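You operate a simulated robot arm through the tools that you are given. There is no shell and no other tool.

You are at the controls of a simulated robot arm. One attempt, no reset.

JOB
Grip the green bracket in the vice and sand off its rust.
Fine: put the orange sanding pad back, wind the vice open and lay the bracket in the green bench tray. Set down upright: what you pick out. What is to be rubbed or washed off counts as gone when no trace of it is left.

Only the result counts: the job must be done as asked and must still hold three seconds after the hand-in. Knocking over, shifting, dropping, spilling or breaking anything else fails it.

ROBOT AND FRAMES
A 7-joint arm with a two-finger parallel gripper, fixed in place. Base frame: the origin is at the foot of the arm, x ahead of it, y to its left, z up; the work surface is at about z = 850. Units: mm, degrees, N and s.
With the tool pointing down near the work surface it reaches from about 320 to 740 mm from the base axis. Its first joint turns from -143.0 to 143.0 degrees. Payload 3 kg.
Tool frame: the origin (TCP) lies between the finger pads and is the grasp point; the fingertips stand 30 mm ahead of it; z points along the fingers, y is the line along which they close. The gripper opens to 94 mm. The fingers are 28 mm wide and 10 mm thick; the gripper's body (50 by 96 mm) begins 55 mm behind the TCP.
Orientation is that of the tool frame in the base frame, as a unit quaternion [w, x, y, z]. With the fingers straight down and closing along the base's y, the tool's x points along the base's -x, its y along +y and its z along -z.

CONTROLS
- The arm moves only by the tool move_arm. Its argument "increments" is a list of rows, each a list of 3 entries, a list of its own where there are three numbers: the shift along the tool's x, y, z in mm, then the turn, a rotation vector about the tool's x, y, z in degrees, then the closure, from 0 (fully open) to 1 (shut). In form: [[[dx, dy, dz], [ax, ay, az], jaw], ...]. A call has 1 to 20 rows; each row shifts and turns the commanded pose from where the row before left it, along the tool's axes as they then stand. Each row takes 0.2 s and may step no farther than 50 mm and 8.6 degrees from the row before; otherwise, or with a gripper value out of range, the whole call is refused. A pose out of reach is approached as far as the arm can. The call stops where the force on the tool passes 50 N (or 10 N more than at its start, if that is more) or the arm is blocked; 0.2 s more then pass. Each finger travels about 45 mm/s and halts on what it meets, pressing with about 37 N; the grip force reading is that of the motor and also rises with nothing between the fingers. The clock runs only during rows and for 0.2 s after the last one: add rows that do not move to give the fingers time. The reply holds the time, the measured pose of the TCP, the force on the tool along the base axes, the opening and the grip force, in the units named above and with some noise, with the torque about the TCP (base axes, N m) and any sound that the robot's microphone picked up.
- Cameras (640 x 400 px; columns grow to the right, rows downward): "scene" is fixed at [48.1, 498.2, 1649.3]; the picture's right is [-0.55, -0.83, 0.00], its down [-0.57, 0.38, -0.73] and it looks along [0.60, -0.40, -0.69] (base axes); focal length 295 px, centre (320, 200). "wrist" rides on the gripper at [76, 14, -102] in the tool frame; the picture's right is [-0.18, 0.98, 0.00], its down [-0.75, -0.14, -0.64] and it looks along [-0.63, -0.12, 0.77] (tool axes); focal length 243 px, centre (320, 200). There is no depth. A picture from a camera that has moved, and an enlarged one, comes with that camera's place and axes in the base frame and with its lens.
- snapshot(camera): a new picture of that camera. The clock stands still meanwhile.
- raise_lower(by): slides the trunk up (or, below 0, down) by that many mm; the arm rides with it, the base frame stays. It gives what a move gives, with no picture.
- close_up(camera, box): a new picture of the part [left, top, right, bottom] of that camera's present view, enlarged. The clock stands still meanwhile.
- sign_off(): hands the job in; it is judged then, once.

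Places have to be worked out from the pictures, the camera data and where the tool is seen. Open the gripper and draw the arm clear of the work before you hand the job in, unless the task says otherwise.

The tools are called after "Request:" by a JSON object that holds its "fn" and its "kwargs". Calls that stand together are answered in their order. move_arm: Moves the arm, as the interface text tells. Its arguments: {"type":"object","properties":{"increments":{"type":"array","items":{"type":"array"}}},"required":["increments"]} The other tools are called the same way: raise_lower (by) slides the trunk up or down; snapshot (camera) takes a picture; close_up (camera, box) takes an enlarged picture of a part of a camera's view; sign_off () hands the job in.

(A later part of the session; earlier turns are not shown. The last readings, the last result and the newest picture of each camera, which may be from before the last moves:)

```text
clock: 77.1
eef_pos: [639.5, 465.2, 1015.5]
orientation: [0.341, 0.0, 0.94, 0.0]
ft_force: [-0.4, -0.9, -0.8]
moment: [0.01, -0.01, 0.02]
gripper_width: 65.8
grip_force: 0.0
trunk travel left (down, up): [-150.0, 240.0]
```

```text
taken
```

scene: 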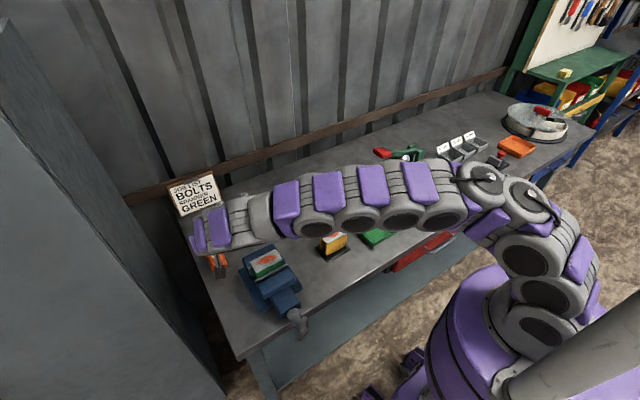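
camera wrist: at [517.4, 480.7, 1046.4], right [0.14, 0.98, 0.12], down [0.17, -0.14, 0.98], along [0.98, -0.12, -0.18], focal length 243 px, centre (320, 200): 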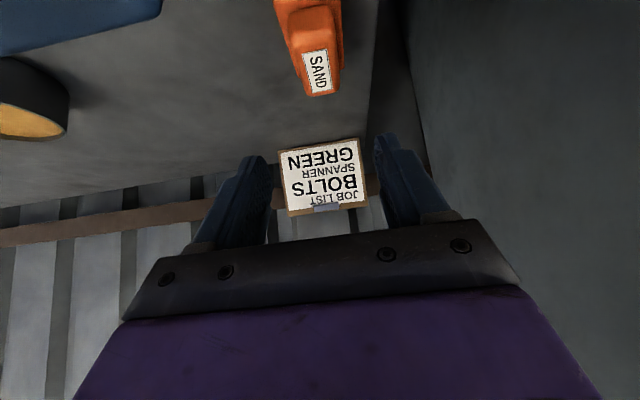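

Reach is good now. The handle block's centre is near y ≈ 473.5; I advance to about (685, 473, 940) and check.

Request:
{"fn": "move_arm", "kwargs": {"increments": [[[4.8, 2.5, 29.1], [0, 0, 0], 0.3], [[4.8, 2.5, 29.1], [0, 0, 0], 0.3], [[4.8, 2.5, 29.1], [0, 0, 0], 0.3], [[0, 0, 0], [0, 0, 0], 0.3], [[0, 0, 0], [0, 0, 0], 0.3]]}}

Request:
{"fn": "snapshot", "kwargs": {"camera": "wrist"}}

Request:
{"fn": "close_up", "kwargs": {"camera": "scene", "box": [180, 190, 280, 290]}}

```text
clock: 78.3
eef_pos: [681.0, 474.5, 938.9]
orientation: [0.341, -0.001, 0.94, -0.001]
ft_force: [0.2, 0.5, -1.1]
moment: [-0.02, 0.01, 0.01]
gripper_width: 66.0
grip_force: 0.1
trunk travel left (down, up): [-150.0, 240.0]
```

```text
taken
camera wrist: at [559.0, 488.9, 970.7], right [0.14, 0.98, 0.12], down [0.17, -0.14, 0.98], along [0.98, -0.12, -0.18], focal length 243 px, centre (320, 200)
```

wrist: 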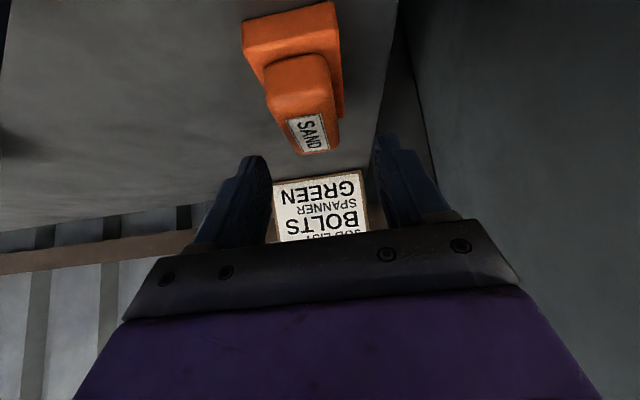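

```text
4.00 times, centred on (230, 240) of scene
camera zoom: at [48.1, 498.2, 1649.3], right [-0.55, -0.83, 0.0], down [-0.57, 0.38, -0.73], along [0.6, -0.4, -0.69], focal length 1181 px, centre (680, 40)
```

zoom: 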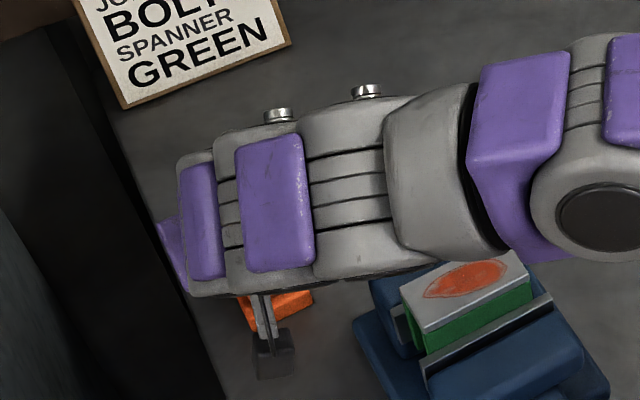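

From three views the block's top is z ≈ 900, centre ≈ (703, 472), slab top ≈ 875. I go the last 30 mm down to about (687, 472, 911) and check before closing.

Request:
{"fn": "move_arm", "kwargs": {"increments": [[[8.1, -1.3, 12.8], [0, 0, 0], 0.3], [[8.1, -1.2, 12.8], [0, 0, 0], 0.3], [[0, 0, 0], [0, 0, 0], 0.3], [[0, 0, 0], [0, 0, 0], 0.3]]}}

Request:
{"fn": "snapshot", "kwargs": {"camera": "wrist"}}

Request:
{"fn": "close_up", "kwargs": {"camera": "wrist", "box": [200, 0, 440, 220]}}

```text
clock: 79.3
eef_pos: [685.9, 470.3, 910.0]
orientation: [0.34, 0.0, 0.94, -0.002]
ft_force: [-0.7, -0.5, 0.4]
moment: [-0.01, 0.0, -0.02]
gripper_width: 65.8
grip_force: 0.0
trunk travel left (down, up): [-150.0, 240.0]
```

```text
taken
camera wrist: at [564.1, 485.8, 941.0], right [0.14, 0.98, 0.12], down [0.17, -0.14, 0.98], along [0.98, -0.12, -0.18], focal length 243 px, centre (320, 200)
```

wrist: 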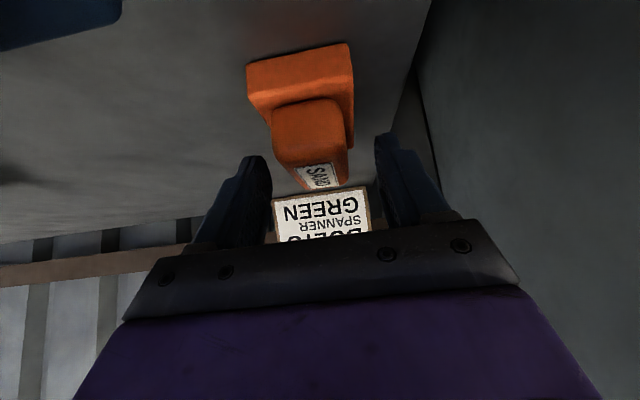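

```text
1.82 times, centred on (320, 110) of wrist
camera zoom: at [564.1, 485.8, 941.0], right [0.14, 0.98, 0.12], down [0.17, -0.14, 0.98], along [0.98, -0.12, -0.18], focal length 441 px, centre (320, 364)
```

zoom: 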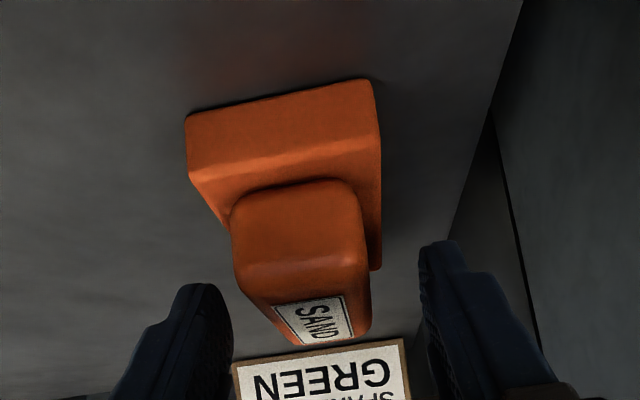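

The block (x ≈ 677–733, z ≈ 868–896, centre y ≈ 471) is centred between the fingers. I go 7 mm forward and 6 mm down, then close on it.

Request:
{"fn": "move_arm", "kwargs": {"increments": [[[-0.7, 0, 4.6], [0, 0, 0], 0.3], [[-0.8, 0, 4.5], [0, 0, 0], 0.3], [[0, 0, 0], [0, 0, 0], 0.3], [[0, 0, 0], [0, 0, 0], 0.45], [[0, 0, 0], [0, 0, 0], 0.55], [[0, 0, 0], [0, 0, 0], 0.65], [[0, 0, 0], [0, 0, 0], 0.75], [[0, 0, 0], [0, 0, 0], 0.75], [[0, 0, 0], [0, 0, 0], 0.75]]}}

Request:
{"fn": "snapshot", "kwargs": {"camera": "wrist"}}

Request:
{"fn": "move_arm", "kwargs": {"increments": [[[0, 0, 0], [0, 0, 0], 0.75]]}}

```text
clock: 81.3
eef_pos: [694.5, 472.8, 903.0]
orientation: [0.341, -0.001, 0.94, -0.002]
ft_force: [0.7, -0.5, -0.7]
moment: [-0.01, -0.03, 0.0]
gripper_width: 39.4
grip_force: 36.9
trunk travel left (down, up): [-150.0, 240.0]
```

```text
taken
camera wrist: at [571.8, 487.3, 934.6], right [0.14, 0.98, 0.12], down [0.17, -0.14, 0.98], along [0.98, -0.12, -0.18], focal length 243 px, centre (320, 200)
```

wrist: 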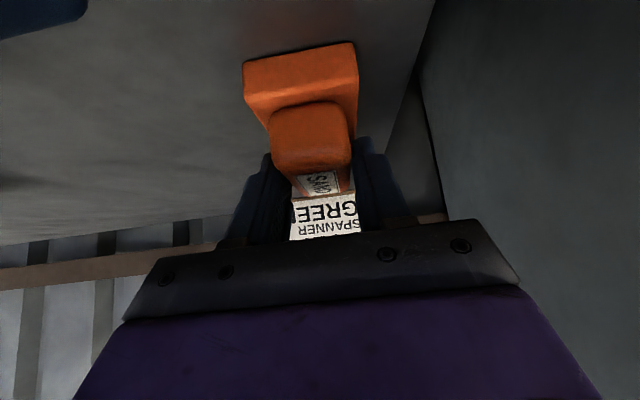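

```text
clock: 81.7
eef_pos: [693.2, 472.9, 902.6]
orientation: [0.341, -0.001, 0.94, -0.001]
ft_force: [-0.6, -0.7, 0.8]
moment: [-0.02, -0.02, 0.01]
gripper_width: 39.7
grip_force: 36.9
trunk travel left (down, up): [-150.0, 240.0]
```

The pad is held (39.5 mm, centred; TCP at (693.6, 472.8, 902.8) when gripped, to be reused for putting it back). I lift it vertically and carry it over the clamped bracket at the same tilt.

Request:
{"fn": "move_arm", "kwargs": {"increments": [[[-6.4, 0, -7.7], [0, 0, 0], 0.75], [[-12.8, 0, -15.3], [0, 0, 0], 0.75], [[-25.7, 0, -30.7], [0, 0, 0], 0.75], [[-25.7, 0, -30.7], [0, 0, 0], 0.75], [[-25.7, 0, -30.7], [0, 0, 0], 0.75], [[27.3, -22.2, -22.9], [0, 0, 0], 0.75], [[27.3, -22.2, -22.9], [0, 0, 0], 0.75], [[27.3, -22.2, -22.9], [0, 0, 0], 0.75], [[27.3, -22.2, -22.9], [0, 0, 0], 0.75], [[27.3, -22.2, -22.9], [0, 0, 0], 0.75], [[0, 0, 0], [0, 0, 0], 0.75], [[0, 0, 0], [0, 0, 0], 0.75]]}}

Request:
{"fn": "snapshot", "kwargs": {"camera": "wrist"}}

Request:
{"fn": "snapshot", "kwargs": {"camera": "scene"}}

```text
clock: 84.3
eef_pos: [513.5, 363.1, 1054.3]
orientation: [0.341, -0.002, 0.94, -0.001]
ft_force: [-0.6, 0.1, 0.3]
moment: [-0.01, 0.0, 0.01]
gripper_width: 39.6
grip_force: 36.7
trunk travel left (down, up): [-150.0, 240.0]
```

```text
taken
camera wrist: at [391.8, 377.6, 1085.0], right [0.14, 0.98, 0.12], down [0.17, -0.14, 0.98], along [0.98, -0.12, -0.18], focal length 243 px, centre (320, 200)
```

wrist: 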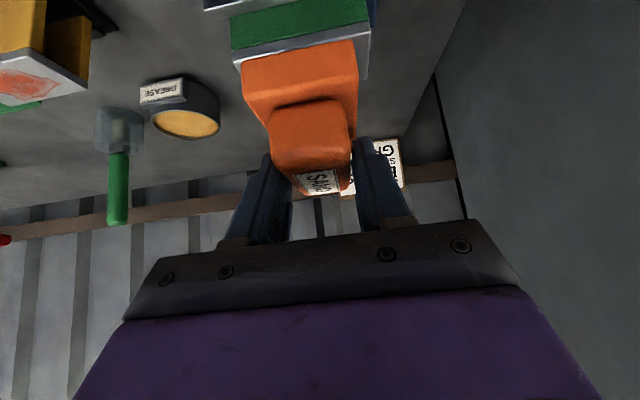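

```text
taken
```

scene: 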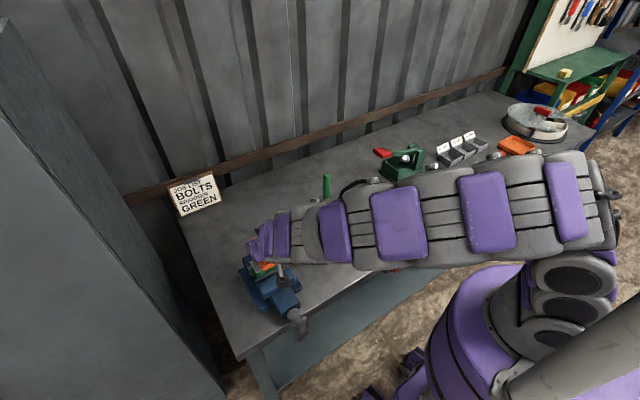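

The pad hangs over the bracket, aligned. I lower it in small steps until it touches the plate.

Request:
{"fn": "move_arm", "kwargs": {"increments": [[[12.8, 0, 15.3], [0, 0, 0], 0.75], [[6.4, 0, 7.7], [0, 0, 0], 0.75], [[0, 0, 0], [0, 0, 0], 0.75]]}}

Request:
{"fn": "move_arm", "kwargs": {"increments": [[[1.3, 0, 1.5], [0, 0, 0], 0.75], [[1.3, 0, 1.5], [0, 0, 0], 0.75], [[0, 0, 0], [0, 0, 0], 0.75]]}}

Request:
{"fn": "move_arm", "kwargs": {"increments": [[[1.3, 0, 1.5], [0, 0, 0], 0.75], [[0, 0, 0], [0, 0, 0], 0.75]]}}

```text
clock: 85.1
eef_pos: [511.6, 362.5, 1027.8]
orientation: [0.343, -0.001, 0.939, 0.002]
ft_force: [5.7, 0.9, 41.6]
moment: [-0.09, -0.06, 0.04]
gripper_width: 39.5
grip_force: 37.1
trunk travel left (down, up): [-150.0, 240.0]
```

```text
clock: 85.5
eef_pos: [513.0, 362.8, 1026.9]
orientation: [0.344, -0.002, 0.939, 0.003]
ft_force: [-3.6, -4.8, 27.8]
moment: [-0.49, 0.4, 0.0]
gripper_width: 39.3
grip_force: 36.8
trunk travel left (down, up): [-150.0, 240.0]
stopped in row 1: the force on the tool passed its limit at 54 N (the readings are from after the stop); the commanded pose is now the measured one
```

```text
clock: 86.1
eef_pos: [513.0, 362.1, 1026.8]
orientation: [0.347, -0.003, 0.938, 0.004]
ft_force: [-3.3, -7.1, 29.9]
moment: [-0.64, 0.39, 0.08]
gripper_width: 39.6
grip_force: 37.1
trunk travel left (down, up): [-150.0, 240.0]
stopped in row 2: the force on the tool passed its limit at 51 N (the readings are from after the stop); the commanded pose is now the measured one
```

Contact came about 13 mm earlier than I computed, with ~30–40 N. I back off a few mm and look before rubbing.

Request:
{"fn": "move_arm", "kwargs": {"increments": [[[-1.3, 0, -1.5], [0, 0, 0], 0.75], [[0, 0, 0], [0, 0, 0], 0.75]]}}

Request:
{"fn": "snapshot", "kwargs": {"camera": "wrist"}}

Request:
{"fn": "close_up", "kwargs": {"camera": "scene", "box": [220, 220, 330, 320]}}

```text
clock: 86.7
eef_pos: [512.9, 362.8, 1027.5]
orientation: [0.345, -0.002, 0.938, 0.003]
ft_force: [-1.6, -6.6, 23.0]
moment: [-0.54, 0.3, 0.05]
gripper_width: 39.8
grip_force: 36.7
trunk travel left (down, up): [-150.0, 240.0]
```

```text
taken
camera wrist: at [390.9, 377.6, 1056.9], right [0.13, 0.98, 0.13], down [0.16, -0.15, 0.98], along [0.98, -0.11, -0.18], focal length 243 px, centre (320, 200)
```

wrist: 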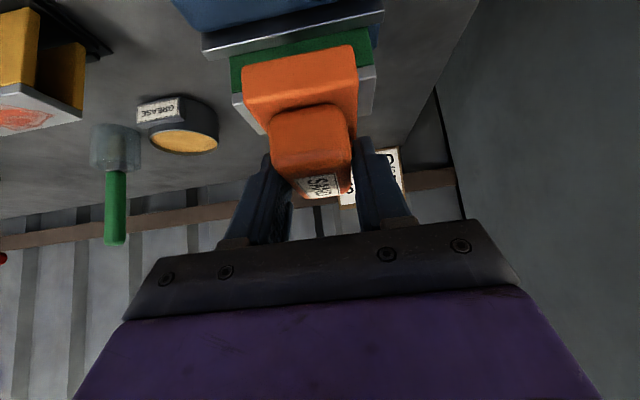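

```text
4.00 times, centred on (275, 270) of scene
camera zoom: at [48.1, 498.2, 1649.3], right [-0.55, -0.83, 0.0], down [-0.57, 0.38, -0.73], along [0.6, -0.4, -0.69], focal length 1181 px, centre (500, -80)
```

zoom: 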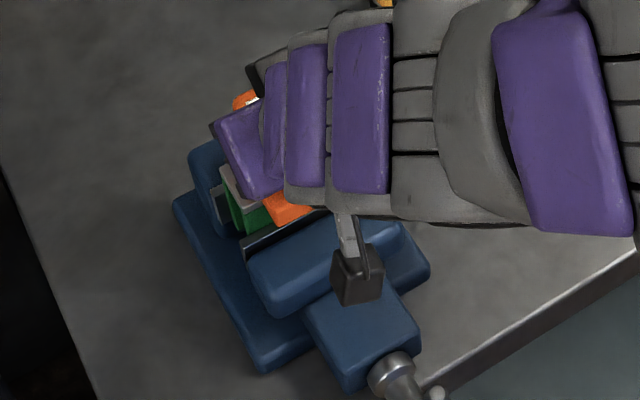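

The pad lies flush on the plate under ~23 N. I start rubbing to and fro along y (±25 mm).

Request:
{"fn": "move_arm", "kwargs": {"increments": [[[0, 8, 0], [0, 0, 0], 0.75], [[0, 8, 0], [0, 0, 0], 0.75], [[0, 8, 0], [0, 0, 0], 0.75], [[0, -8, 0], [0, 0, 0], 0.75], [[0, -8, 0], [0, 0, 0], 0.75], [[0, -8, 0], [0, 0, 0], 0.75], [[0, -8, 0], [0, 0, 0], 0.75], [[0, -8, 0], [0, 0, 0], 0.75], [[0, -8, 0], [0, 0, 0], 0.75], [[0, 8, 0], [0, 0, 0], 0.75], [[0, 8, 0], [0, 0, 0], 0.75], [[0, 8, 0], [0, 0, 0], 0.75], [[0, 8, 0], [0, 0, 0], 0.75], [[0, 8, 0], [0, 0, 0], 0.75], [[0, 8, 0], [0, 0, 0], 0.75], [[0, -8, 0], [0, 0, 0], 0.75], [[0, -8, 0], [0, 0, 0], 0.75], [[0, -8, 0], [0, 0, 0], 0.75]]}}

Request:
{"fn": "snapshot", "kwargs": {"camera": "wrist"}}

```text
clock: 90.5
eef_pos: [512.4, 363.3, 1027.4]
orientation: [0.345, -0.002, 0.939, 0.005]
ft_force: [0.0, 8.0, 22.1]
moment: [0.04, 0.24, -0.07]
gripper_width: 39.7
grip_force: 37.4
trunk travel left (down, up): [-150.0, 240.0]
```

```text
taken
camera wrist: at [390.6, 377.1, 1056.9], right [0.13, 0.98, 0.13], down [0.16, -0.15, 0.98], along [0.98, -0.11, -0.18], focal length 243 px, centre (320, 200)
```

wrist: 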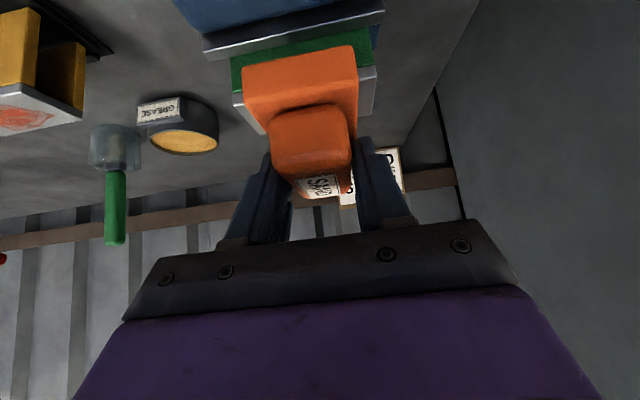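

Rubbing is smooth at ~22 N. I do another set of strokes, a bit longer and with slight x offsets, before inspecting.

Request:
{"fn": "move_arm", "kwargs": {"increments": [[[0, 9, 0], [0, 0, 0], 0.75], [[0, 9, 0], [0, 0, 0], 0.75], [[0, 9, 0], [0, 0, 0], 0.75], [[-3, -9, 2.5], [0, 0, 0], 0.75], [[0, -9, 0], [0, 0, 0], 0.75], [[0, -9, 0], [0, 0, 0], 0.75], [[0, -9, 0], [0, 0, 0], 0.75], [[0, -9, 0], [0, 0, 0], 0.75], [[0, -9, 0], [0, 0, 0], 0.75], [[6, 9, -5], [0, 0, 0], 0.75], [[0, 9, 0], [0, 0, 0], 0.75], [[0, 9, 0], [0, 0, 0], 0.75], [[0, 9, 0], [0, 0, 0], 0.75], [[0, 9, 0], [0, 0, 0], 0.75], [[0, 9, 0], [0, 0, 0], 0.75], [[-3, -9, 2.5], [0, 0, 0], 0.75], [[0, -9, 0], [0, 0, 0], 0.75], [[0, -9, 0], [0, 0, 0], 0.75]]}}

Request:
{"fn": "move_arm", "kwargs": {"increments": [[[-12.8, 0, -15.3], [0, 0, 0], 0.75], [[-25.7, 0, -30.7], [0, 0, 0], 0.75], [[0, 40, 0], [0, 0, 0], 0.75], [[0, 40, 0], [0, 0, 0], 0.75], [[0, 0, 0], [0, 0, 0], 0.75], [[0, 0, 0], [0, 0, 0], 0.75]]}}

Request:
{"fn": "snapshot", "kwargs": {"camera": "wrist"}}

Request:
{"fn": "close_up", "kwargs": {"camera": "scene", "box": [220, 220, 330, 320]}}

```text
clock: 94.3
eef_pos: [514.4, 366.3, 1026.1]
orientation: [0.347, -0.002, 0.938, 0.005]
ft_force: [0.6, 7.8, 23.9]
moment: [-0.01, 0.17, -0.08]
gripper_width: 39.5
grip_force: 37.6
trunk travel left (down, up): [-150.0, 240.0]
```

```text
clock: 95.7
eef_pos: [516.3, 443.3, 1086.9]
orientation: [0.344, -0.001, 0.939, 0.003]
ft_force: [0.2, -0.7, -0.8]
moment: [0.0, 0.0, 0.03]
gripper_width: 39.6
grip_force: 37.0
trunk travel left (down, up): [-150.0, 240.0]
```

```text
taken
camera wrist: at [393.6, 458.3, 1116.9], right [0.14, 0.98, 0.12], down [0.16, -0.15, 0.98], along [0.98, -0.11, -0.18], focal length 243 px, centre (320, 200)
```

wrist: 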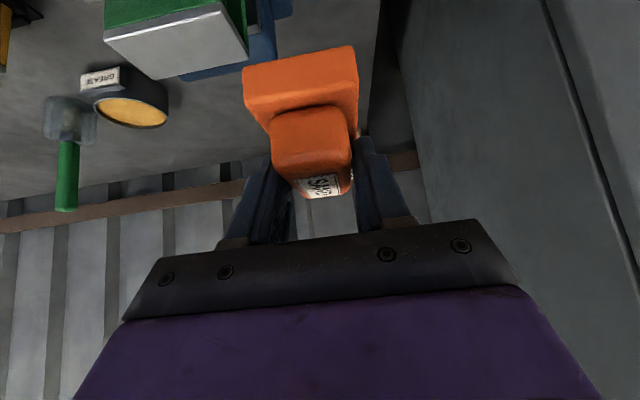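

```text
4.00 times, centred on (275, 270) of scene
camera zoom: at [48.1, 498.2, 1649.3], right [-0.55, -0.83, 0.0], down [-0.57, 0.38, -0.73], along [0.6, -0.4, -0.69], focal length 1181 px, centre (500, -80)
```

zoom: 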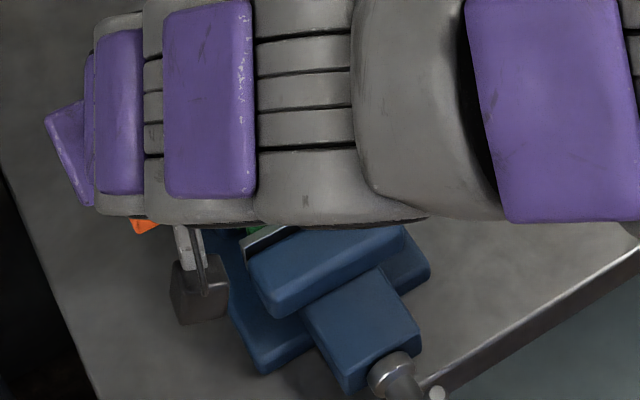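

The plate looks clean now. I zoom in on it to make sure no trace is left.

Request:
{"fn": "close_up", "kwargs": {"camera": "wrist", "box": [90, 0, 270, 100]}}

```text
3.56 times, centred on (180, 50) of wrist
camera zoom: at [393.6, 458.3, 1116.9], right [0.14, 0.98, 0.12], down [0.16, -0.15, 0.98], along [0.98, -0.11, -0.18], focal length 863 px, centre (818, 733)
```

zoom: 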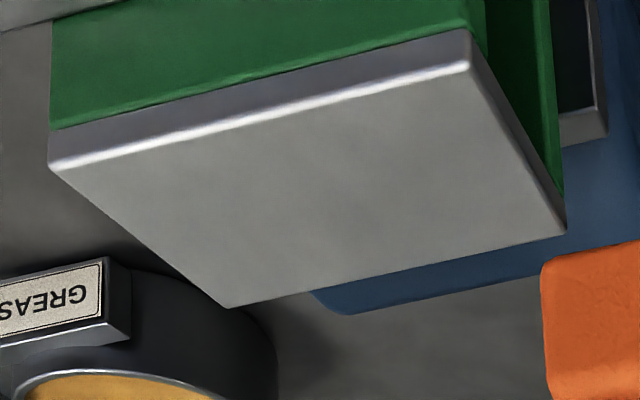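

The plate is clean, bare grey with no rust left. I carry the pad back above its place, correcting the small tilt drift.

Request:
{"fn": "move_arm", "kwargs": {"increments": [[[-28.5, 7.3, 34.9], [0.36, 0.36, 0], 0.75], [[-28.5, 7.3, 34.9], [0, 0, 0], 0.75], [[-28.5, 7.3, 34.9], [0, 0, 0], 0.75], [[-28.5, 7.3, 34.9], [0, 0, 0], 0.75], [[0, 0, 0], [0, 0, 0], 0.75], [[0, 0, 0], [0, 0, 0], 0.75]]}}

Request:
{"fn": "move_arm", "kwargs": {"increments": [[[0, 0, 0], [0, 0, 0], 0.75]]}}

Request:
{"fn": "snapshot", "kwargs": {"camera": "wrist"}}

```text
clock: 97.1
eef_pos: [691.5, 470.4, 1049.4]
orientation: [0.342, -0.001, 0.94, 0.001]
ft_force: [0.1, -0.6, -0.5]
moment: [0.0, 0.01, -0.01]
gripper_width: 39.2
grip_force: 37.3
trunk travel left (down, up): [-150.0, 240.0]
```

```text
clock: 97.5
eef_pos: [691.3, 471.8, 1049.8]
orientation: [0.341, -0.002, 0.94, 0.001]
ft_force: [-0.4, 0.5, -1.0]
moment: [-0.02, 0.03, 0.0]
gripper_width: 39.5
grip_force: 37.0
trunk travel left (down, up): [-150.0, 240.0]
```

```text
taken
camera wrist: at [569.7, 486.5, 1080.3], right [0.14, 0.98, 0.12], down [0.17, -0.14, 0.98], along [0.98, -0.12, -0.18], focal length 243 px, centre (320, 200)
```

wrist: 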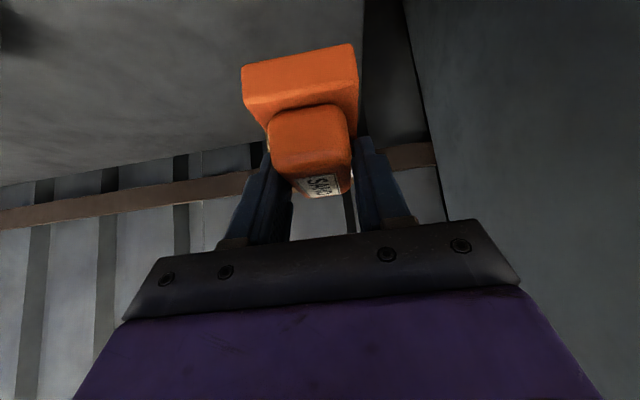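

I correct by (+2.2, +1.1) mm to match the pick-up pose and lower the pad most of the way.

Request:
{"fn": "move_arm", "kwargs": {"increments": [[[24, 1.1, 32.1], [0, 0, 0], 0.75], [[25.7, 0, 30.7], [0, 0, 0], 0.75], [[25.7, 0, 30.7], [0, 0, 0], 0.75], [[7.7, 0, 9.2], [0, 0, 0], 0.75], [[3.2, 0, 3.8], [0, 0, 0], 0.75], [[0, 0, 0], [0, 0, 0], 0.75], [[0, 0, 0], [0, 0, 0], 0.75]]}}

Request:
{"fn": "move_arm", "kwargs": {"increments": [[[1.3, 0, 1.5], [0, 0, 0], 0.75], [[0, 0, 0], [0, 0, 0], 0.75]]}}

Request:
{"fn": "move_arm", "kwargs": {"increments": [[[1.3, 0, 1.5], [0, 0, 0], 0.75], [[0, 0, 0], [0, 0, 0], 0.75]]}}

```text
clock: 99.1
eef_pos: [693.1, 478.0, 913.2]
orientation: [0.341, -0.001, 0.94, -0.001]
ft_force: [-0.9, 0.8, -0.9]
moment: [0.01, 0.01, -0.01]
gripper_width: 39.3
grip_force: 36.9
trunk travel left (down, up): [-150.0, 240.0]
```

```text
clock: 99.7
eef_pos: [693.2, 477.1, 911.7]
orientation: [0.341, -0.001, 0.94, 0.0]
ft_force: [-0.2, 0.3, -1.2]
moment: [0.0, -0.03, 0.01]
gripper_width: 39.4
grip_force: 36.9
trunk travel left (down, up): [-150.0, 240.0]
```

```text
clock: 100.3
eef_pos: [694.1, 477.9, 911.0]
orientation: [0.342, -0.002, 0.94, 0.001]
ft_force: [0.3, -0.1, -1.4]
moment: [0.01, -0.01, -0.01]
gripper_width: 39.8
grip_force: 36.9
trunk travel left (down, up): [-150.0, 240.0]
```

y reads 477.7, about 5 mm beyond the pick-up pose, so I correct that and continue down in small steps.

Request:
{"fn": "move_arm", "kwargs": {"increments": [[[0, -4.8, 0], [0, 0, 0], 0.75], [[1.9, 0, 2.3], [0, 0, 0], 0.75], [[0, 0, 0], [0, 0, 0], 0.75], [[0, 0, 0], [0, 0, 0], 0.75]]}}

Request:
{"fn": "move_arm", "kwargs": {"increments": [[[1.3, 0, 1.5], [0, 0, 0], 0.75], [[0, 0, 0], [0, 0, 0], 0.75]]}}

Request:
{"fn": "move_arm", "kwargs": {"increments": [[[0.9, 0, 1.1], [0, 0, 0], 0.75], [[0, 0, 0], [0, 0, 0], 0.75]]}}

Request:
{"fn": "snapshot", "kwargs": {"camera": "wrist"}}

```text
clock: 101.3
eef_pos: [693.8, 471.8, 908.1]
orientation: [0.341, -0.001, 0.94, 0.0]
ft_force: [-0.8, -0.4, -1.5]
moment: [0.02, -0.01, 0.0]
gripper_width: 39.2
grip_force: 36.6
trunk travel left (down, up): [-150.0, 240.0]
```

```text
clock: 101.9
eef_pos: [692.2, 471.8, 906.6]
orientation: [0.341, -0.002, 0.94, 0.001]
ft_force: [-1.1, 0.6, -0.9]
moment: [-0.02, 0.01, 0.0]
gripper_width: 39.6
grip_force: 36.7
trunk travel left (down, up): [-150.0, 240.0]
```

```text
clock: 102.5
eef_pos: [694.1, 470.7, 904.3]
orientation: [0.341, -0.002, 0.94, 0.001]
ft_force: [0.2, 0.8, -0.8]
moment: [-0.02, 0.0, -0.05]
gripper_width: 39.6
grip_force: 37.2
trunk travel left (down, up): [-150.0, 240.0]
```

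```text
taken
camera wrist: at [571.5, 485.7, 935.5], right [0.14, 0.98, 0.12], down [0.17, -0.14, 0.98], along [0.98, -0.12, -0.18], focal length 243 px, centre (320, 200)
```

wrist: 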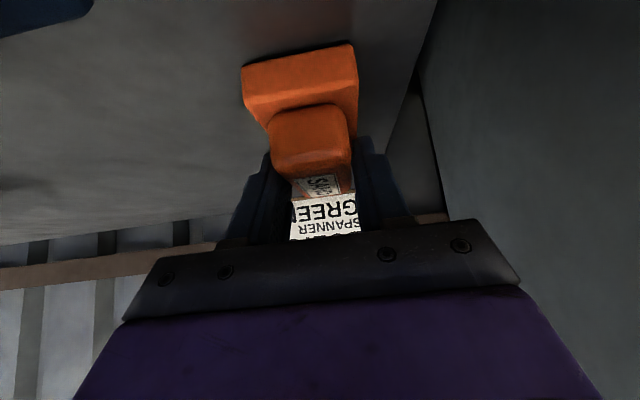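

Nearly identical to the pick-up picture. I shift +1.2 mm in y and feel down in sub-millimetre steps for contact.

Request:
{"fn": "move_arm", "kwargs": {"increments": [[[0.5, 1.2, 0.6], [0, 0, 0], 0.75], [[0, 0, 0], [0, 0, 0], 0.75]]}}

Request:
{"fn": "move_arm", "kwargs": {"increments": [[[0.5, 0, 0.6], [0, 0, 0], 0.75], [[0, 0, 0], [0, 0, 0], 0.75]]}}

Request:
{"fn": "move_arm", "kwargs": {"increments": [[[0.5, 0, 0.6], [0, 0, 0], 0.75], [[0, 0, 0], [0, 0, 0], 0.75]]}}

```text
clock: 103.1
eef_pos: [694.0, 472.7, 903.0]
orientation: [0.341, -0.002, 0.94, 0.0]
ft_force: [0.7, 0.1, -1.2]
moment: [-0.01, -0.01, -0.01]
gripper_width: 39.7
grip_force: 36.3
trunk travel left (down, up): [-150.0, 240.0]
```

```text
clock: 103.7
eef_pos: [692.9, 472.4, 903.4]
orientation: [0.341, -0.002, 0.94, 0.0]
ft_force: [0.5, -0.9, 0.4]
moment: [-0.02, 0.03, -0.02]
gripper_width: 39.5
grip_force: 37.4
trunk travel left (down, up): [-150.0, 240.0]
```

```text
clock: 104.3
eef_pos: [693.7, 472.7, 901.6]
orientation: [0.343, -0.001, 0.939, 0.0]
ft_force: [0.0, 0.2, 0.1]
moment: [-0.06, -0.05, 0.01]
gripper_width: 39.3
grip_force: 36.7
trunk travel left (down, up): [-150.0, 240.0]
```

Readings suggest the pad has just begun to touch (its ~1 N weight is gone). One more half-millimetre to confirm.

Request:
{"fn": "move_arm", "kwargs": {"increments": [[[0.4, 0, 0.5], [0, 0, 0], 0.75], [[0, 0, 0], [0, 0, 0], 0.75]]}}

Request:
{"fn": "close_up", "kwargs": {"camera": "wrist", "box": [200, 0, 440, 220]}}

```text
clock: 104.9
eef_pos: [693.5, 472.1, 902.4]
orientation: [0.342, -0.002, 0.94, 0.0]
ft_force: [-0.3, -0.2, 2.2]
moment: [-0.04, -0.11, 0.0]
gripper_width: 39.6
grip_force: 37.0
trunk travel left (down, up): [-150.0, 240.0]
```

```text
1.82 times, centred on (320, 110) of wrist
camera zoom: at [571.4, 487.4, 933.2], right [0.14, 0.98, 0.12], down [0.17, -0.14, 0.98], along [0.98, -0.12, -0.18], focal length 441 px, centre (320, 364)
```

zoom: 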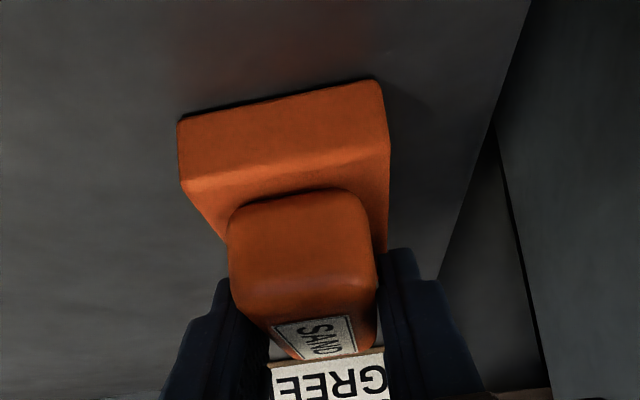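

The pad is down (2 N contact) in its original place. I open the fingers and retreat straight up.

Request:
{"fn": "move_arm", "kwargs": {"increments": [[[0, 0, 0], [0, 0, 0], 0.55], [[0, 0, 0], [0, 0, 0], 0.45], [[0, 0, 0], [0, 0, 0], 0.3], [[0, 0, 0], [0, 0, 0], 0.3], [[-6.4, 0, -7.7], [0, 0, 0], 0.3], [[-19.3, 0, -23], [0, 0, 0], 0.3], [[-25.7, 0, -30.7], [0, 0, 0], 0.3], [[-10, 0, -40], [0, 0, 0], 0.2], [[0, 0, -40], [0, 0, 0], 0.1], [[0, 0, 0], [0, 0, 0], 0]]}}

Request:
{"fn": "snapshot", "kwargs": {"camera": "wrist"}}

Request:
{"fn": "snapshot", "kwargs": {"camera": "scene"}}

```text
clock: 107.1
eef_pos: [648.5, 472.4, 1045.3]
orientation: [0.341, 0.0, 0.94, 0.0]
ft_force: [0.9, 1.0, 0.9]
moment: [-0.02, 0.0, -0.01]
gripper_width: 93.9
grip_force: 0.0
trunk travel left (down, up): [-150.0, 240.0]
```

```text
taken
camera wrist: at [526.3, 487.6, 1076.2], right [0.14, 0.98, 0.12], down [0.17, -0.14, 0.98], along [0.98, -0.12, -0.18], focal length 243 px, centre (320, 200)
```

wrist: 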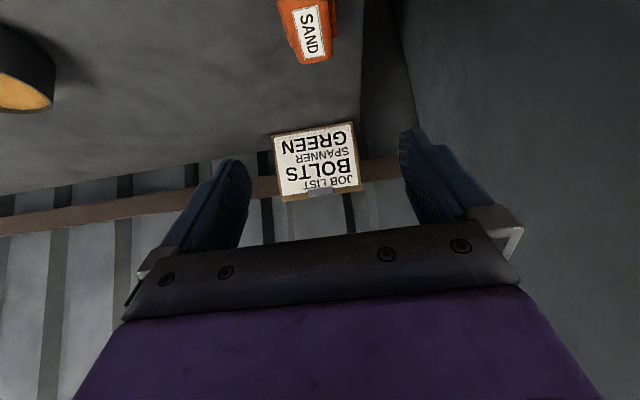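

```text
taken
```

scene: 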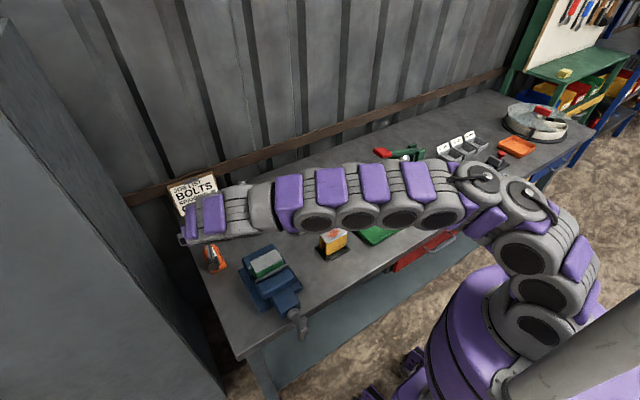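

Pad released upright at its place. I draw inward, restore the vertical tool orientation and raise the trunk back.

Request:
{"fn": "move_arm", "kwargs": {"increments": [[[25.6, -13.3, -25], [0, 0, 0], 0], [[25.6, -13.3, -25], [0, 0, 0], 0], [[25.6, -13.3, -25], [0, 0, 0], 0], [[0, 0, 0], [0, 8, 0], 0], [[0, 0, 0], [0, 8, 0], 0], [[0, 0, 0], [0, 8, 0], 0], [[0, 0, 0], [0, 8, 0], 0], [[0, 0, 0], [0, 8, 0], 0], [[0, 0, 0], [0, 0, 0], 0]]}}

Request:
{"fn": "raise_lower", "kwargs": {"by": 100}}

Request:
{"fn": "snapshot", "kwargs": {"camera": "wrist"}}

Request:
{"fn": "close_up", "kwargs": {"camera": "scene", "box": [190, 220, 330, 340]}}

```text
clock: 109.1
eef_pos: [541.6, 431.4, 1057.6]
orientation: [-0.001, -0.002, 1.0, -0.001]
ft_force: [-0.4, -0.1, 0.5]
moment: [-0.03, -0.01, 0.03]
gripper_width: 93.9
grip_force: 0.1
trunk travel left (down, up): [-150.0, 240.0]
```

```text
clock: 110.4
eef_pos: [542.3, 431.9, 1157.3]
orientation: [-0.001, 0.0, 1.0, -0.001]
ft_force: [-0.2, -0.5, 0.0]
moment: [-0.04, 0.0, 0.03]
gripper_width: 93.7
grip_force: 0.0
trunk travel left (down, up): [-250.0, 140.0]
```

```text
taken
camera wrist: at [468.8, 446.9, 1261.2], right [0.18, 0.98, 0.0], down [0.75, -0.14, 0.64], along [0.63, -0.12, -0.77], focal length 243 px, centre (320, 200)
```

wrist: 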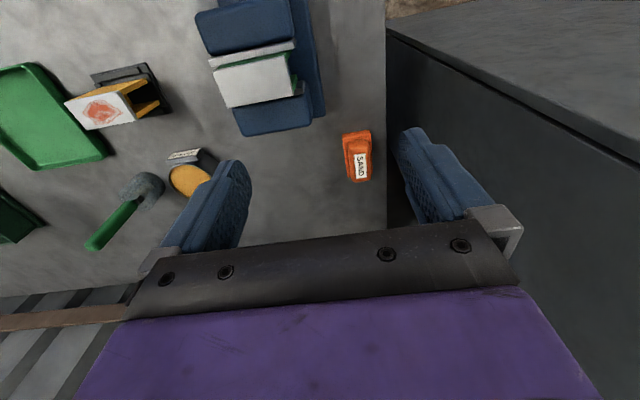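

```text
3.33 times, centred on (260, 280) of scene
camera zoom: at [48.1, 498.2, 1649.3], right [-0.55, -0.83, 0.0], down [-0.57, 0.38, -0.73], along [0.6, -0.4, -0.69], focal length 984 px, centre (520, -67)
```

zoom: 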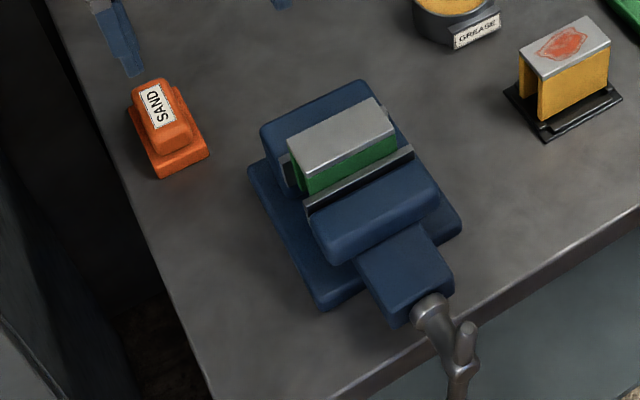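

The plate is spotless and the pad sits as it originally did. Next I open the vice: with closed fingers on the −y side of the upright bar, I'll push its top back toward +y.

Request:
{"fn": "move_arm", "kwargs": {"increments": [[[39.8, -22.8, 0], [0, 0, 0], 0.3], [[39.8, -22.8, 0], [0, 0, 0], 0.6], [[39.8, -22.8, 0], [0, 0, 0], 1], [[39.8, -22.8, 0], [0, 0, 0], 1], [[39.8, -22.8, 0], [0, 0, 0], 1], [[0, 0, 0], [0, 0, -8.1818], 1], [[0, 0, 0], [0, 0, -8.1818], 1], [[0, 0, 0], [0, 0, -8.1818], 1], [[0, 0, 0], [0, 0, -8.1818], 1], [[0, 0, 0], [0, 0, -8.1818], 1], [[0, 0, 0], [0, 0, -8.1818], 1], [[0, 0, 0], [0, 0, -8.1818], 1], [[0, 0, 0], [0, 0, -8.1818], 1], [[0, 0, 0], [0, 0, -8.1818], 1], [[0, 0, 0], [0, 0, -8.1818], 1], [[0, 0, 0], [0, 0, -8.1818], 1], [[0, 0, 45], [0, 0, 0], 1], [[0, 0, 45], [0, 0, 0], 1], [[0, 0, 0], [0, 0, 0], 1]]}}

Request:
{"fn": "snapshot", "kwargs": {"camera": "wrist"}}

Request:
{"fn": "close_up", "kwargs": {"camera": "scene", "box": [230, 240, 350, 350]}}

```text
clock: 114.4
eef_pos: [341.2, 316.0, 1071.9]
orientation: [0.0, 0.708, -0.707, 0.0]
ft_force: [-0.1, 0.3, 0.5]
moment: [0.01, 0.01, 0.0]
gripper_width: 0.3
grip_force: 33.3
trunk travel left (down, up): [-250.0, 140.0]
```

```text
taken
camera wrist: at [329.6, 240.1, 1176.3], right [-0.98, 0.18, 0.0], down [0.14, 0.75, 0.64], along [0.12, 0.63, -0.77], focal length 243 px, centre (320, 200)
```

wrist: 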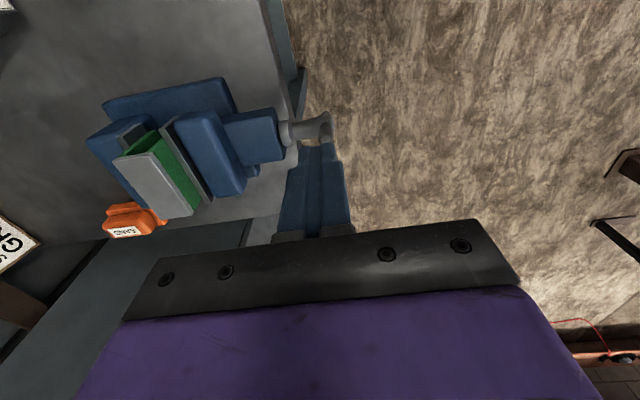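

```text
3.64 times, centred on (290, 295) of scene
camera zoom: at [48.1, 498.2, 1649.3], right [-0.55, -0.83, 0.0], down [-0.57, 0.38, -0.73], along [0.6, -0.4, -0.69], focal length 1074 px, centre (429, -146)
```

zoom: 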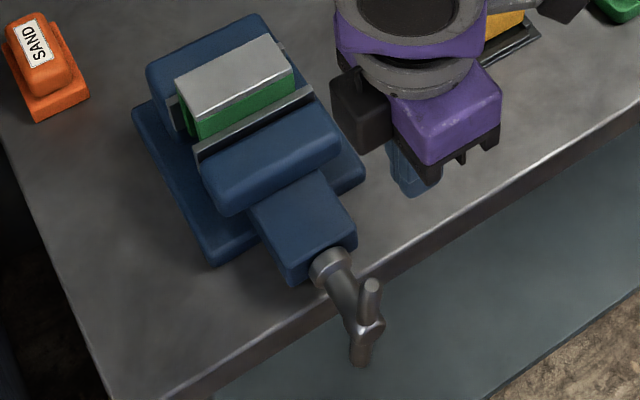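

The bar stands upright slightly leaning to −y, and my closed fingers are clear on its −y side. I descend beside it and begin pushing +y.

Request:
{"fn": "move_arm", "kwargs": {"increments": [[[0, 0, 45], [0, 0, 0], 1], [[0, 0, 45], [0, 0, 0], 1], [[0, 0, 28], [0, 0, 0], 1], [[0, 0, 10], [0, 0, 0], 1], [[-6, 0, 0], [0, 0, 0], 1], [[-5, 0, 0], [0, 0, 0], 1], [[-5, 0, 0], [0, 0, 0], 1], [[-4, 0, 0], [0, 0, 0], 1], [[-4, 0, 0], [0, 0, 0], 1], [[-4, 0, 0], [0, 0, 0], 1], [[-4, 0, 0], [0, 0, 0], 1], [[-4, 0, 0], [0, 0, 0], 1], [[0, 0, 0], [0, 0, 0], 1]]}}

Request:
{"fn": "snapshot", "kwargs": {"camera": "wrist"}}

Request:
{"fn": "close_up", "kwargs": {"camera": "scene", "box": [230, 240, 350, 350]}}

```text
clock: 117.2
eef_pos: [344.2, 355.2, 939.8]
orientation: [-0.001, 0.708, -0.706, -0.002]
ft_force: [-2.3, -9.7, 6.6]
moment: [-0.19, 0.09, 0.08]
gripper_width: 0.2
grip_force: 32.4
trunk travel left (down, up): [-250.0, 140.0]
```

```text
taken
camera wrist: at [332.2, 279.1, 1043.8], right [-0.98, 0.18, 0.0], down [0.14, 0.75, 0.64], along [0.12, 0.63, -0.76], focal length 243 px, centre (320, 200)
```

wrist: 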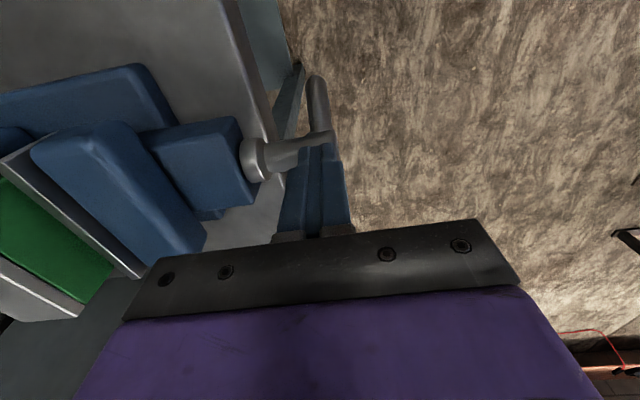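

```text
3.64 times, centred on (290, 295) of scene
camera zoom: at [48.1, 498.2, 1649.3], right [-0.55, -0.83, 0.0], down [-0.57, 0.38, -0.73], along [0.6, -0.4, -0.69], focal length 1074 px, centre (429, -146)
```

zoom: 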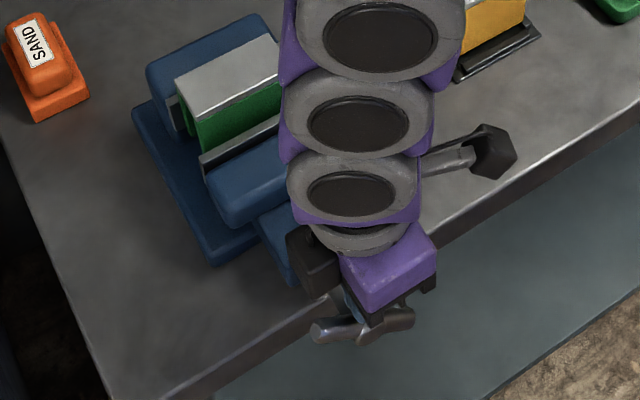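

The handle swung back to about 28° and the jaw has opened a good way. I lift over to the bar's +y end and press it down to level, to bring the jaw back fully open.

Request:
{"fn": "move_arm", "kwargs": {"increments": [[[0, 0, -40], [0, 0, 0], 1], [[-23, 0, 0], [0, 0, 0], 1], [[-23, 0, 0], [0, 0, 0], 1], [[0, 0, 10], [0, 0, 0], 1], [[0, 0, 5], [0, 0, 0], 1], [[0, 0, 4], [0, 0, 0], 1], [[0, 0, 4], [0, 0, 0], 1], [[0, 0, 4], [0, 0, 0], 1], [[0, 0, 4], [0, 0, 0], 1], [[0, 0, 4], [0, 0, 0], 1], [[0, 0, 4], [0, 0, 0], 1], [[0, 0, 0], [0, 0, 0], 1]]}}

Request:
{"fn": "snapshot", "kwargs": {"camera": "wrist"}}

Request:
{"fn": "close_up", "kwargs": {"camera": "scene", "box": [230, 240, 350, 350]}}

```text
clock: 119.8
eef_pos: [344.5, 399.1, 941.1]
orientation: [0.0, 0.708, -0.707, -0.001]
ft_force: [0.0, 0.5, 0.5]
moment: [0.0, -0.03, 0.0]
gripper_width: 0.1
grip_force: 32.7
trunk travel left (down, up): [-250.0, 140.0]
```

```text
taken
camera wrist: at [332.5, 323.5, 1045.0], right [-0.98, 0.18, 0.0], down [0.14, 0.75, 0.64], along [0.12, 0.63, -0.77], focal length 243 px, centre (320, 200)
```

wrist: 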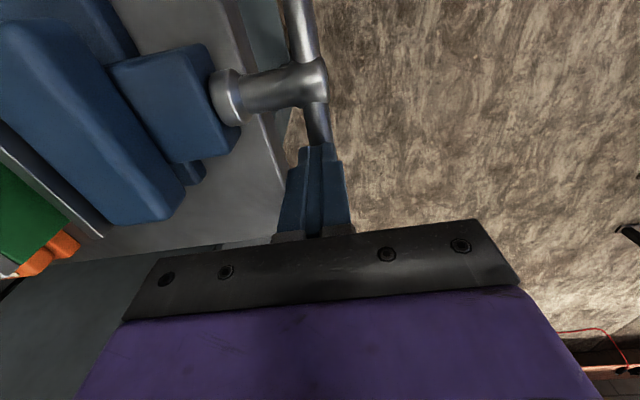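

```text
3.64 times, centred on (290, 295) of scene
camera zoom: at [48.1, 498.2, 1649.3], right [-0.55, -0.83, 0.0], down [-0.57, 0.38, -0.73], along [0.6, -0.4, -0.69], focal length 1074 px, centre (429, -146)
```

zoom: 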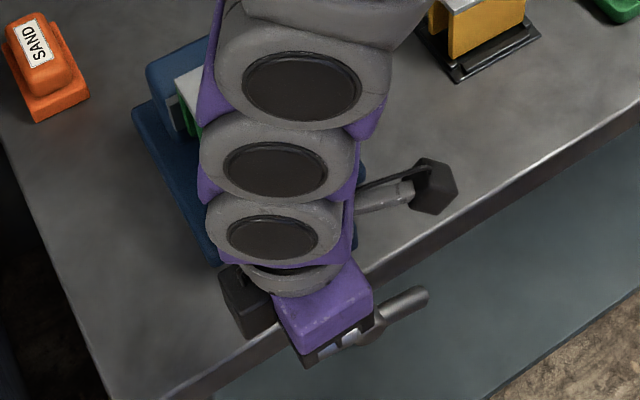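

The bar already looks near level. I press down a little further to see where it touches.

Request:
{"fn": "move_arm", "kwargs": {"increments": [[[0, 0, 3], [0, 0, 0], 1], [[0, 0, 3], [0, 0, 0], 1], [[0, 0, 0], [0, 0, 0], 1]]}}

Request:
{"fn": "move_arm", "kwargs": {"increments": [[[0, 0, 3], [0, 0, 0], 1], [[0, 0, 3], [0, 0, 0], 1], [[0, 0, 0], [0, 0, 0], 1]]}}

Request:
{"fn": "close_up", "kwargs": {"camera": "wrist", "box": [0, 0, 360, 260]}}

```text
clock: 120.6
eef_pos: [344.1, 397.7, 934.2]
orientation: [0.002, 0.707, -0.707, 0.0]
ft_force: [0.3, -0.4, 0.3]
moment: [-0.05, -0.01, 0.0]
gripper_width: 0.1
grip_force: 33.1
trunk travel left (down, up): [-250.0, 140.0]
```

```text
clock: 121.4
eef_pos: [343.6, 399.8, 928.6]
orientation: [0.001, 0.708, -0.706, -0.001]
ft_force: [0.2, 0.3, -0.6]
moment: [-0.02, -0.04, 0.03]
gripper_width: 0.1
grip_force: 33.2
trunk travel left (down, up): [-250.0, 140.0]
```

```text
1.54 times, centred on (180, 130) of wrist
camera zoom: at [332.5, 323.8, 1032.7], right [-0.98, 0.18, 0.0], down [0.14, 0.75, 0.64], along [0.12, 0.63, -0.77], focal length 373 px, centre (535, 308)
```

zoom: 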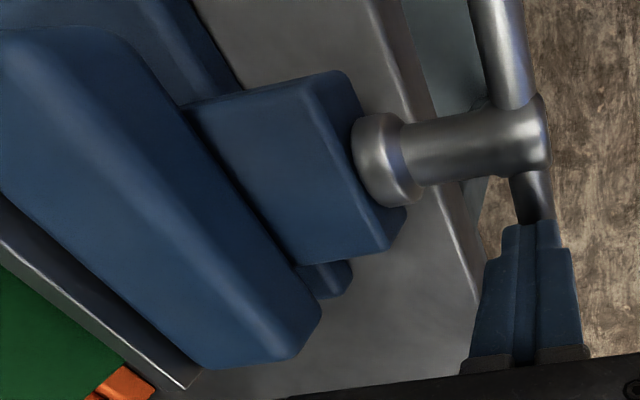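

No resistance: the bar has already swung past level, i.e. the vice is wound open. I lift away and view the vice.

Request:
{"fn": "move_arm", "kwargs": {"increments": [[[0, 0, -40], [0, 0, 0], 1], [[0, 0, -40], [0, 0, 0], 1], [[0, 0, -40], [0, 0, 0], 1], [[0, 0, -40], [0, 0, 0], 0.5], [[40, 0, 0], [0, 0, 0], 0], [[40, 0, 0], [0, 0, 0], 0], [[40, 0, 0], [0, 0, 0], 0], [[0, 0, 0], [0, 0, 0], 0], [[0, 0, 0], [0, 0, 0], 0]]}}

Request:
{"fn": "snapshot", "kwargs": {"camera": "wrist"}}

Request:
{"fn": "close_up", "kwargs": {"camera": "scene", "box": [220, 230, 340, 350]}}

```text
clock: 123.4
eef_pos: [345.6, 279.2, 1088.9]
orientation: [0.001, 0.707, -0.707, 0.0]
ft_force: [0.9, -0.2, 0.0]
moment: [0.06, 0.02, 0.05]
gripper_width: 94.1
grip_force: 0.0
trunk travel left (down, up): [-250.0, 140.0]
```

```text
taken
camera wrist: at [332.0, 204.8, 1193.0], right [-0.98, 0.18, 0.0], down [0.14, 0.75, 0.64], along [0.12, 0.63, -0.77], focal length 243 px, centre (320, 200)
```

wrist: 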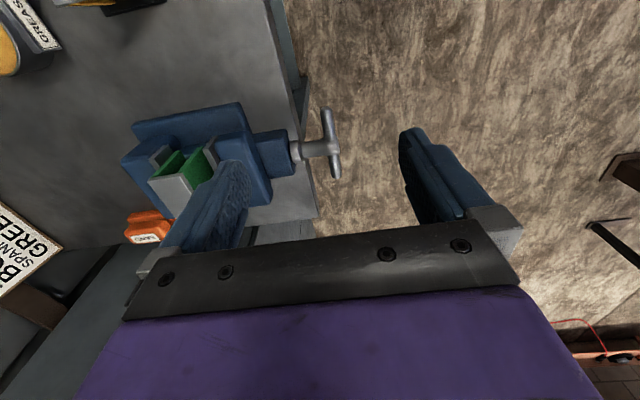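

```text
3.33 times, centred on (280, 290) of scene
camera zoom: at [48.1, 498.2, 1649.3], right [-0.55, -0.83, 0.0], down [-0.57, 0.38, -0.73], along [0.6, -0.4, -0.69], focal length 984 px, centre (453, -100)
```

zoom: 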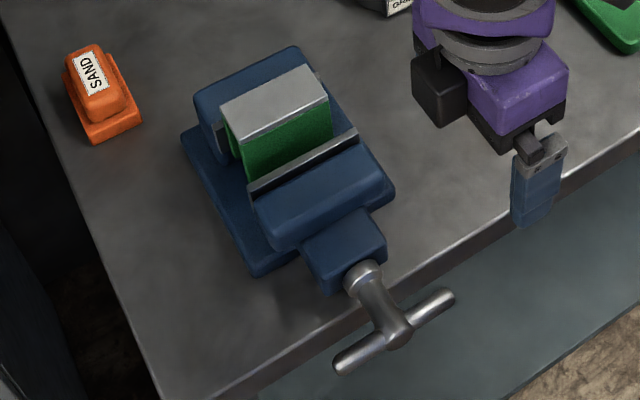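

The vice is fully open again, exactly as at the start, with the bracket standing free by the fixed jaw. I turn back +90° and go above it.

Request:
{"fn": "move_arm", "kwargs": {"increments": [[[0, 0, 0], [0, 0, 8.1818], 0], [[0, 0, 0], [0, 0, 8.1818], 0], [[0, 0, 0], [0, 0, 8.1818], 0], [[0, 0, 0], [0, 0, 8.1818], 0], [[0, 0, 0], [0, 0, 8.1818], 0], [[0, 0, 0], [0, 0, 8.1818], 0], [[0, 0, 0], [0, 0, 8.1818], 0], [[0, 0, 0], [0, 0, 8.1818], 0], [[0, 0, 0], [0, 0, 8.1818], 0], [[0, 0, 0], [0, 0, 8.1818], 0], [[0, 0, 0], [0, 0, 8.1818], 0], [[-40, 20.25, 0], [0, 0, 0], 0], [[-40, 20.25, 0], [0, 0, 0], 0], [[-40, 20.25, 0], [0, 0, 0], 0], [[-40, 20.25, 0], [0, 0, 0], 0], [[0, 0, 0], [0, 0, 0], 0], [[0, 0, 0], [0, 0, 0], 0]]}}

Request:
{"fn": "close_up", "kwargs": {"camera": "wrist", "box": [220, 0, 440, 220]}}

```text
clock: 127.0
eef_pos: [502.9, 360.9, 1087.7]
orientation: [-0.001, -0.001, 1.0, 0.0]
ft_force: [-0.5, 0.1, 0.0]
moment: [-0.01, 0.0, -0.02]
gripper_width: 94.0
grip_force: 0.1
trunk travel left (down, up): [-250.0, 140.0]
```

```text
1.82 times, centred on (330, 110) of wrist
camera zoom: at [430.0, 375.5, 1191.6], right [0.18, 0.98, 0.0], down [0.76, -0.14, 0.64], along [0.63, -0.12, -0.77], focal length 441 px, centre (302, 364)
```

zoom: 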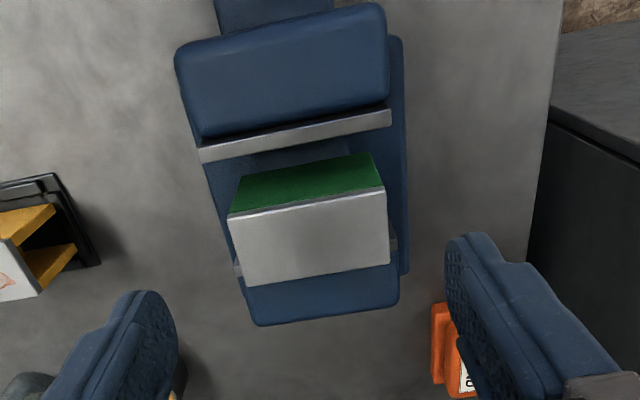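

The bracket's top centre is at about (529, 362), z ≈ 963. I descend with the fingers straddling its ends, offset 4 mm toward −x to keep clear of the fixed jaw plate.

Request:
{"fn": "move_arm", "kwargs": {"increments": [[[-19.5, 0.4, 40], [0, 0, 0], 0], [[0, 0, 40], [0, 0, 0], 0], [[0, 0, 10], [0, 0, 0], 0], [[0, 0, 0], [0, 0, 0], 0], [[0, 0, 0], [0, 0, 0], 0]]}}

Request:
{"fn": "snapshot", "kwargs": {"camera": "wrist"}}

Request:
{"fn": "close_up", "kwargs": {"camera": "scene", "box": [220, 220, 330, 330]}}

```text
clock: 128.2
eef_pos: [523.7, 362.9, 997.4]
orientation: [-0.001, 0.0, 1.0, 0.0]
ft_force: [-0.4, -0.4, 0.2]
moment: [-0.01, 0.02, -0.01]
gripper_width: 94.1
grip_force: 0.1
trunk travel left (down, up): [-250.0, 140.0]
```

```text
taken
camera wrist: at [449.2, 377.4, 1102.8], right [0.18, 0.98, 0.0], down [0.75, -0.14, 0.64], along [0.63, -0.12, -0.77], focal length 243 px, centre (320, 200)
```

wrist: 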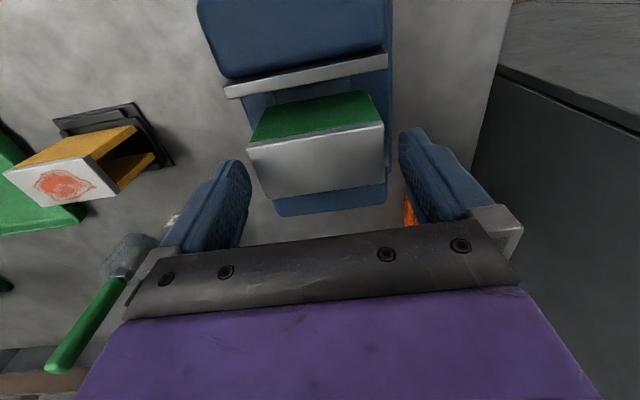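

```text
3.64 times, centred on (275, 275) of scene
camera zoom: at [48.1, 498.2, 1649.3], right [-0.55, -0.83, 0.0], down [-0.57, 0.38, -0.73], along [0.6, -0.4, -0.69], focal length 1074 px, centre (484, -73)
```

zoom: 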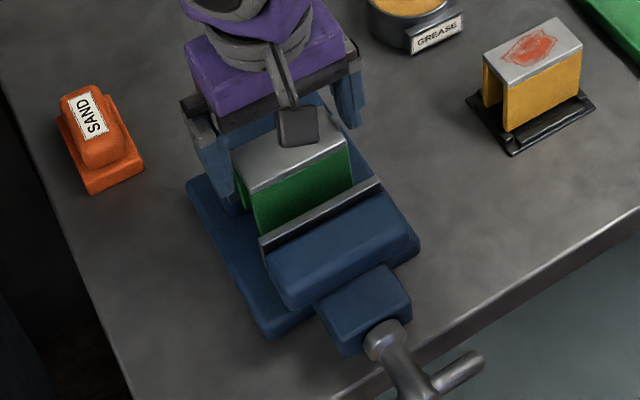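

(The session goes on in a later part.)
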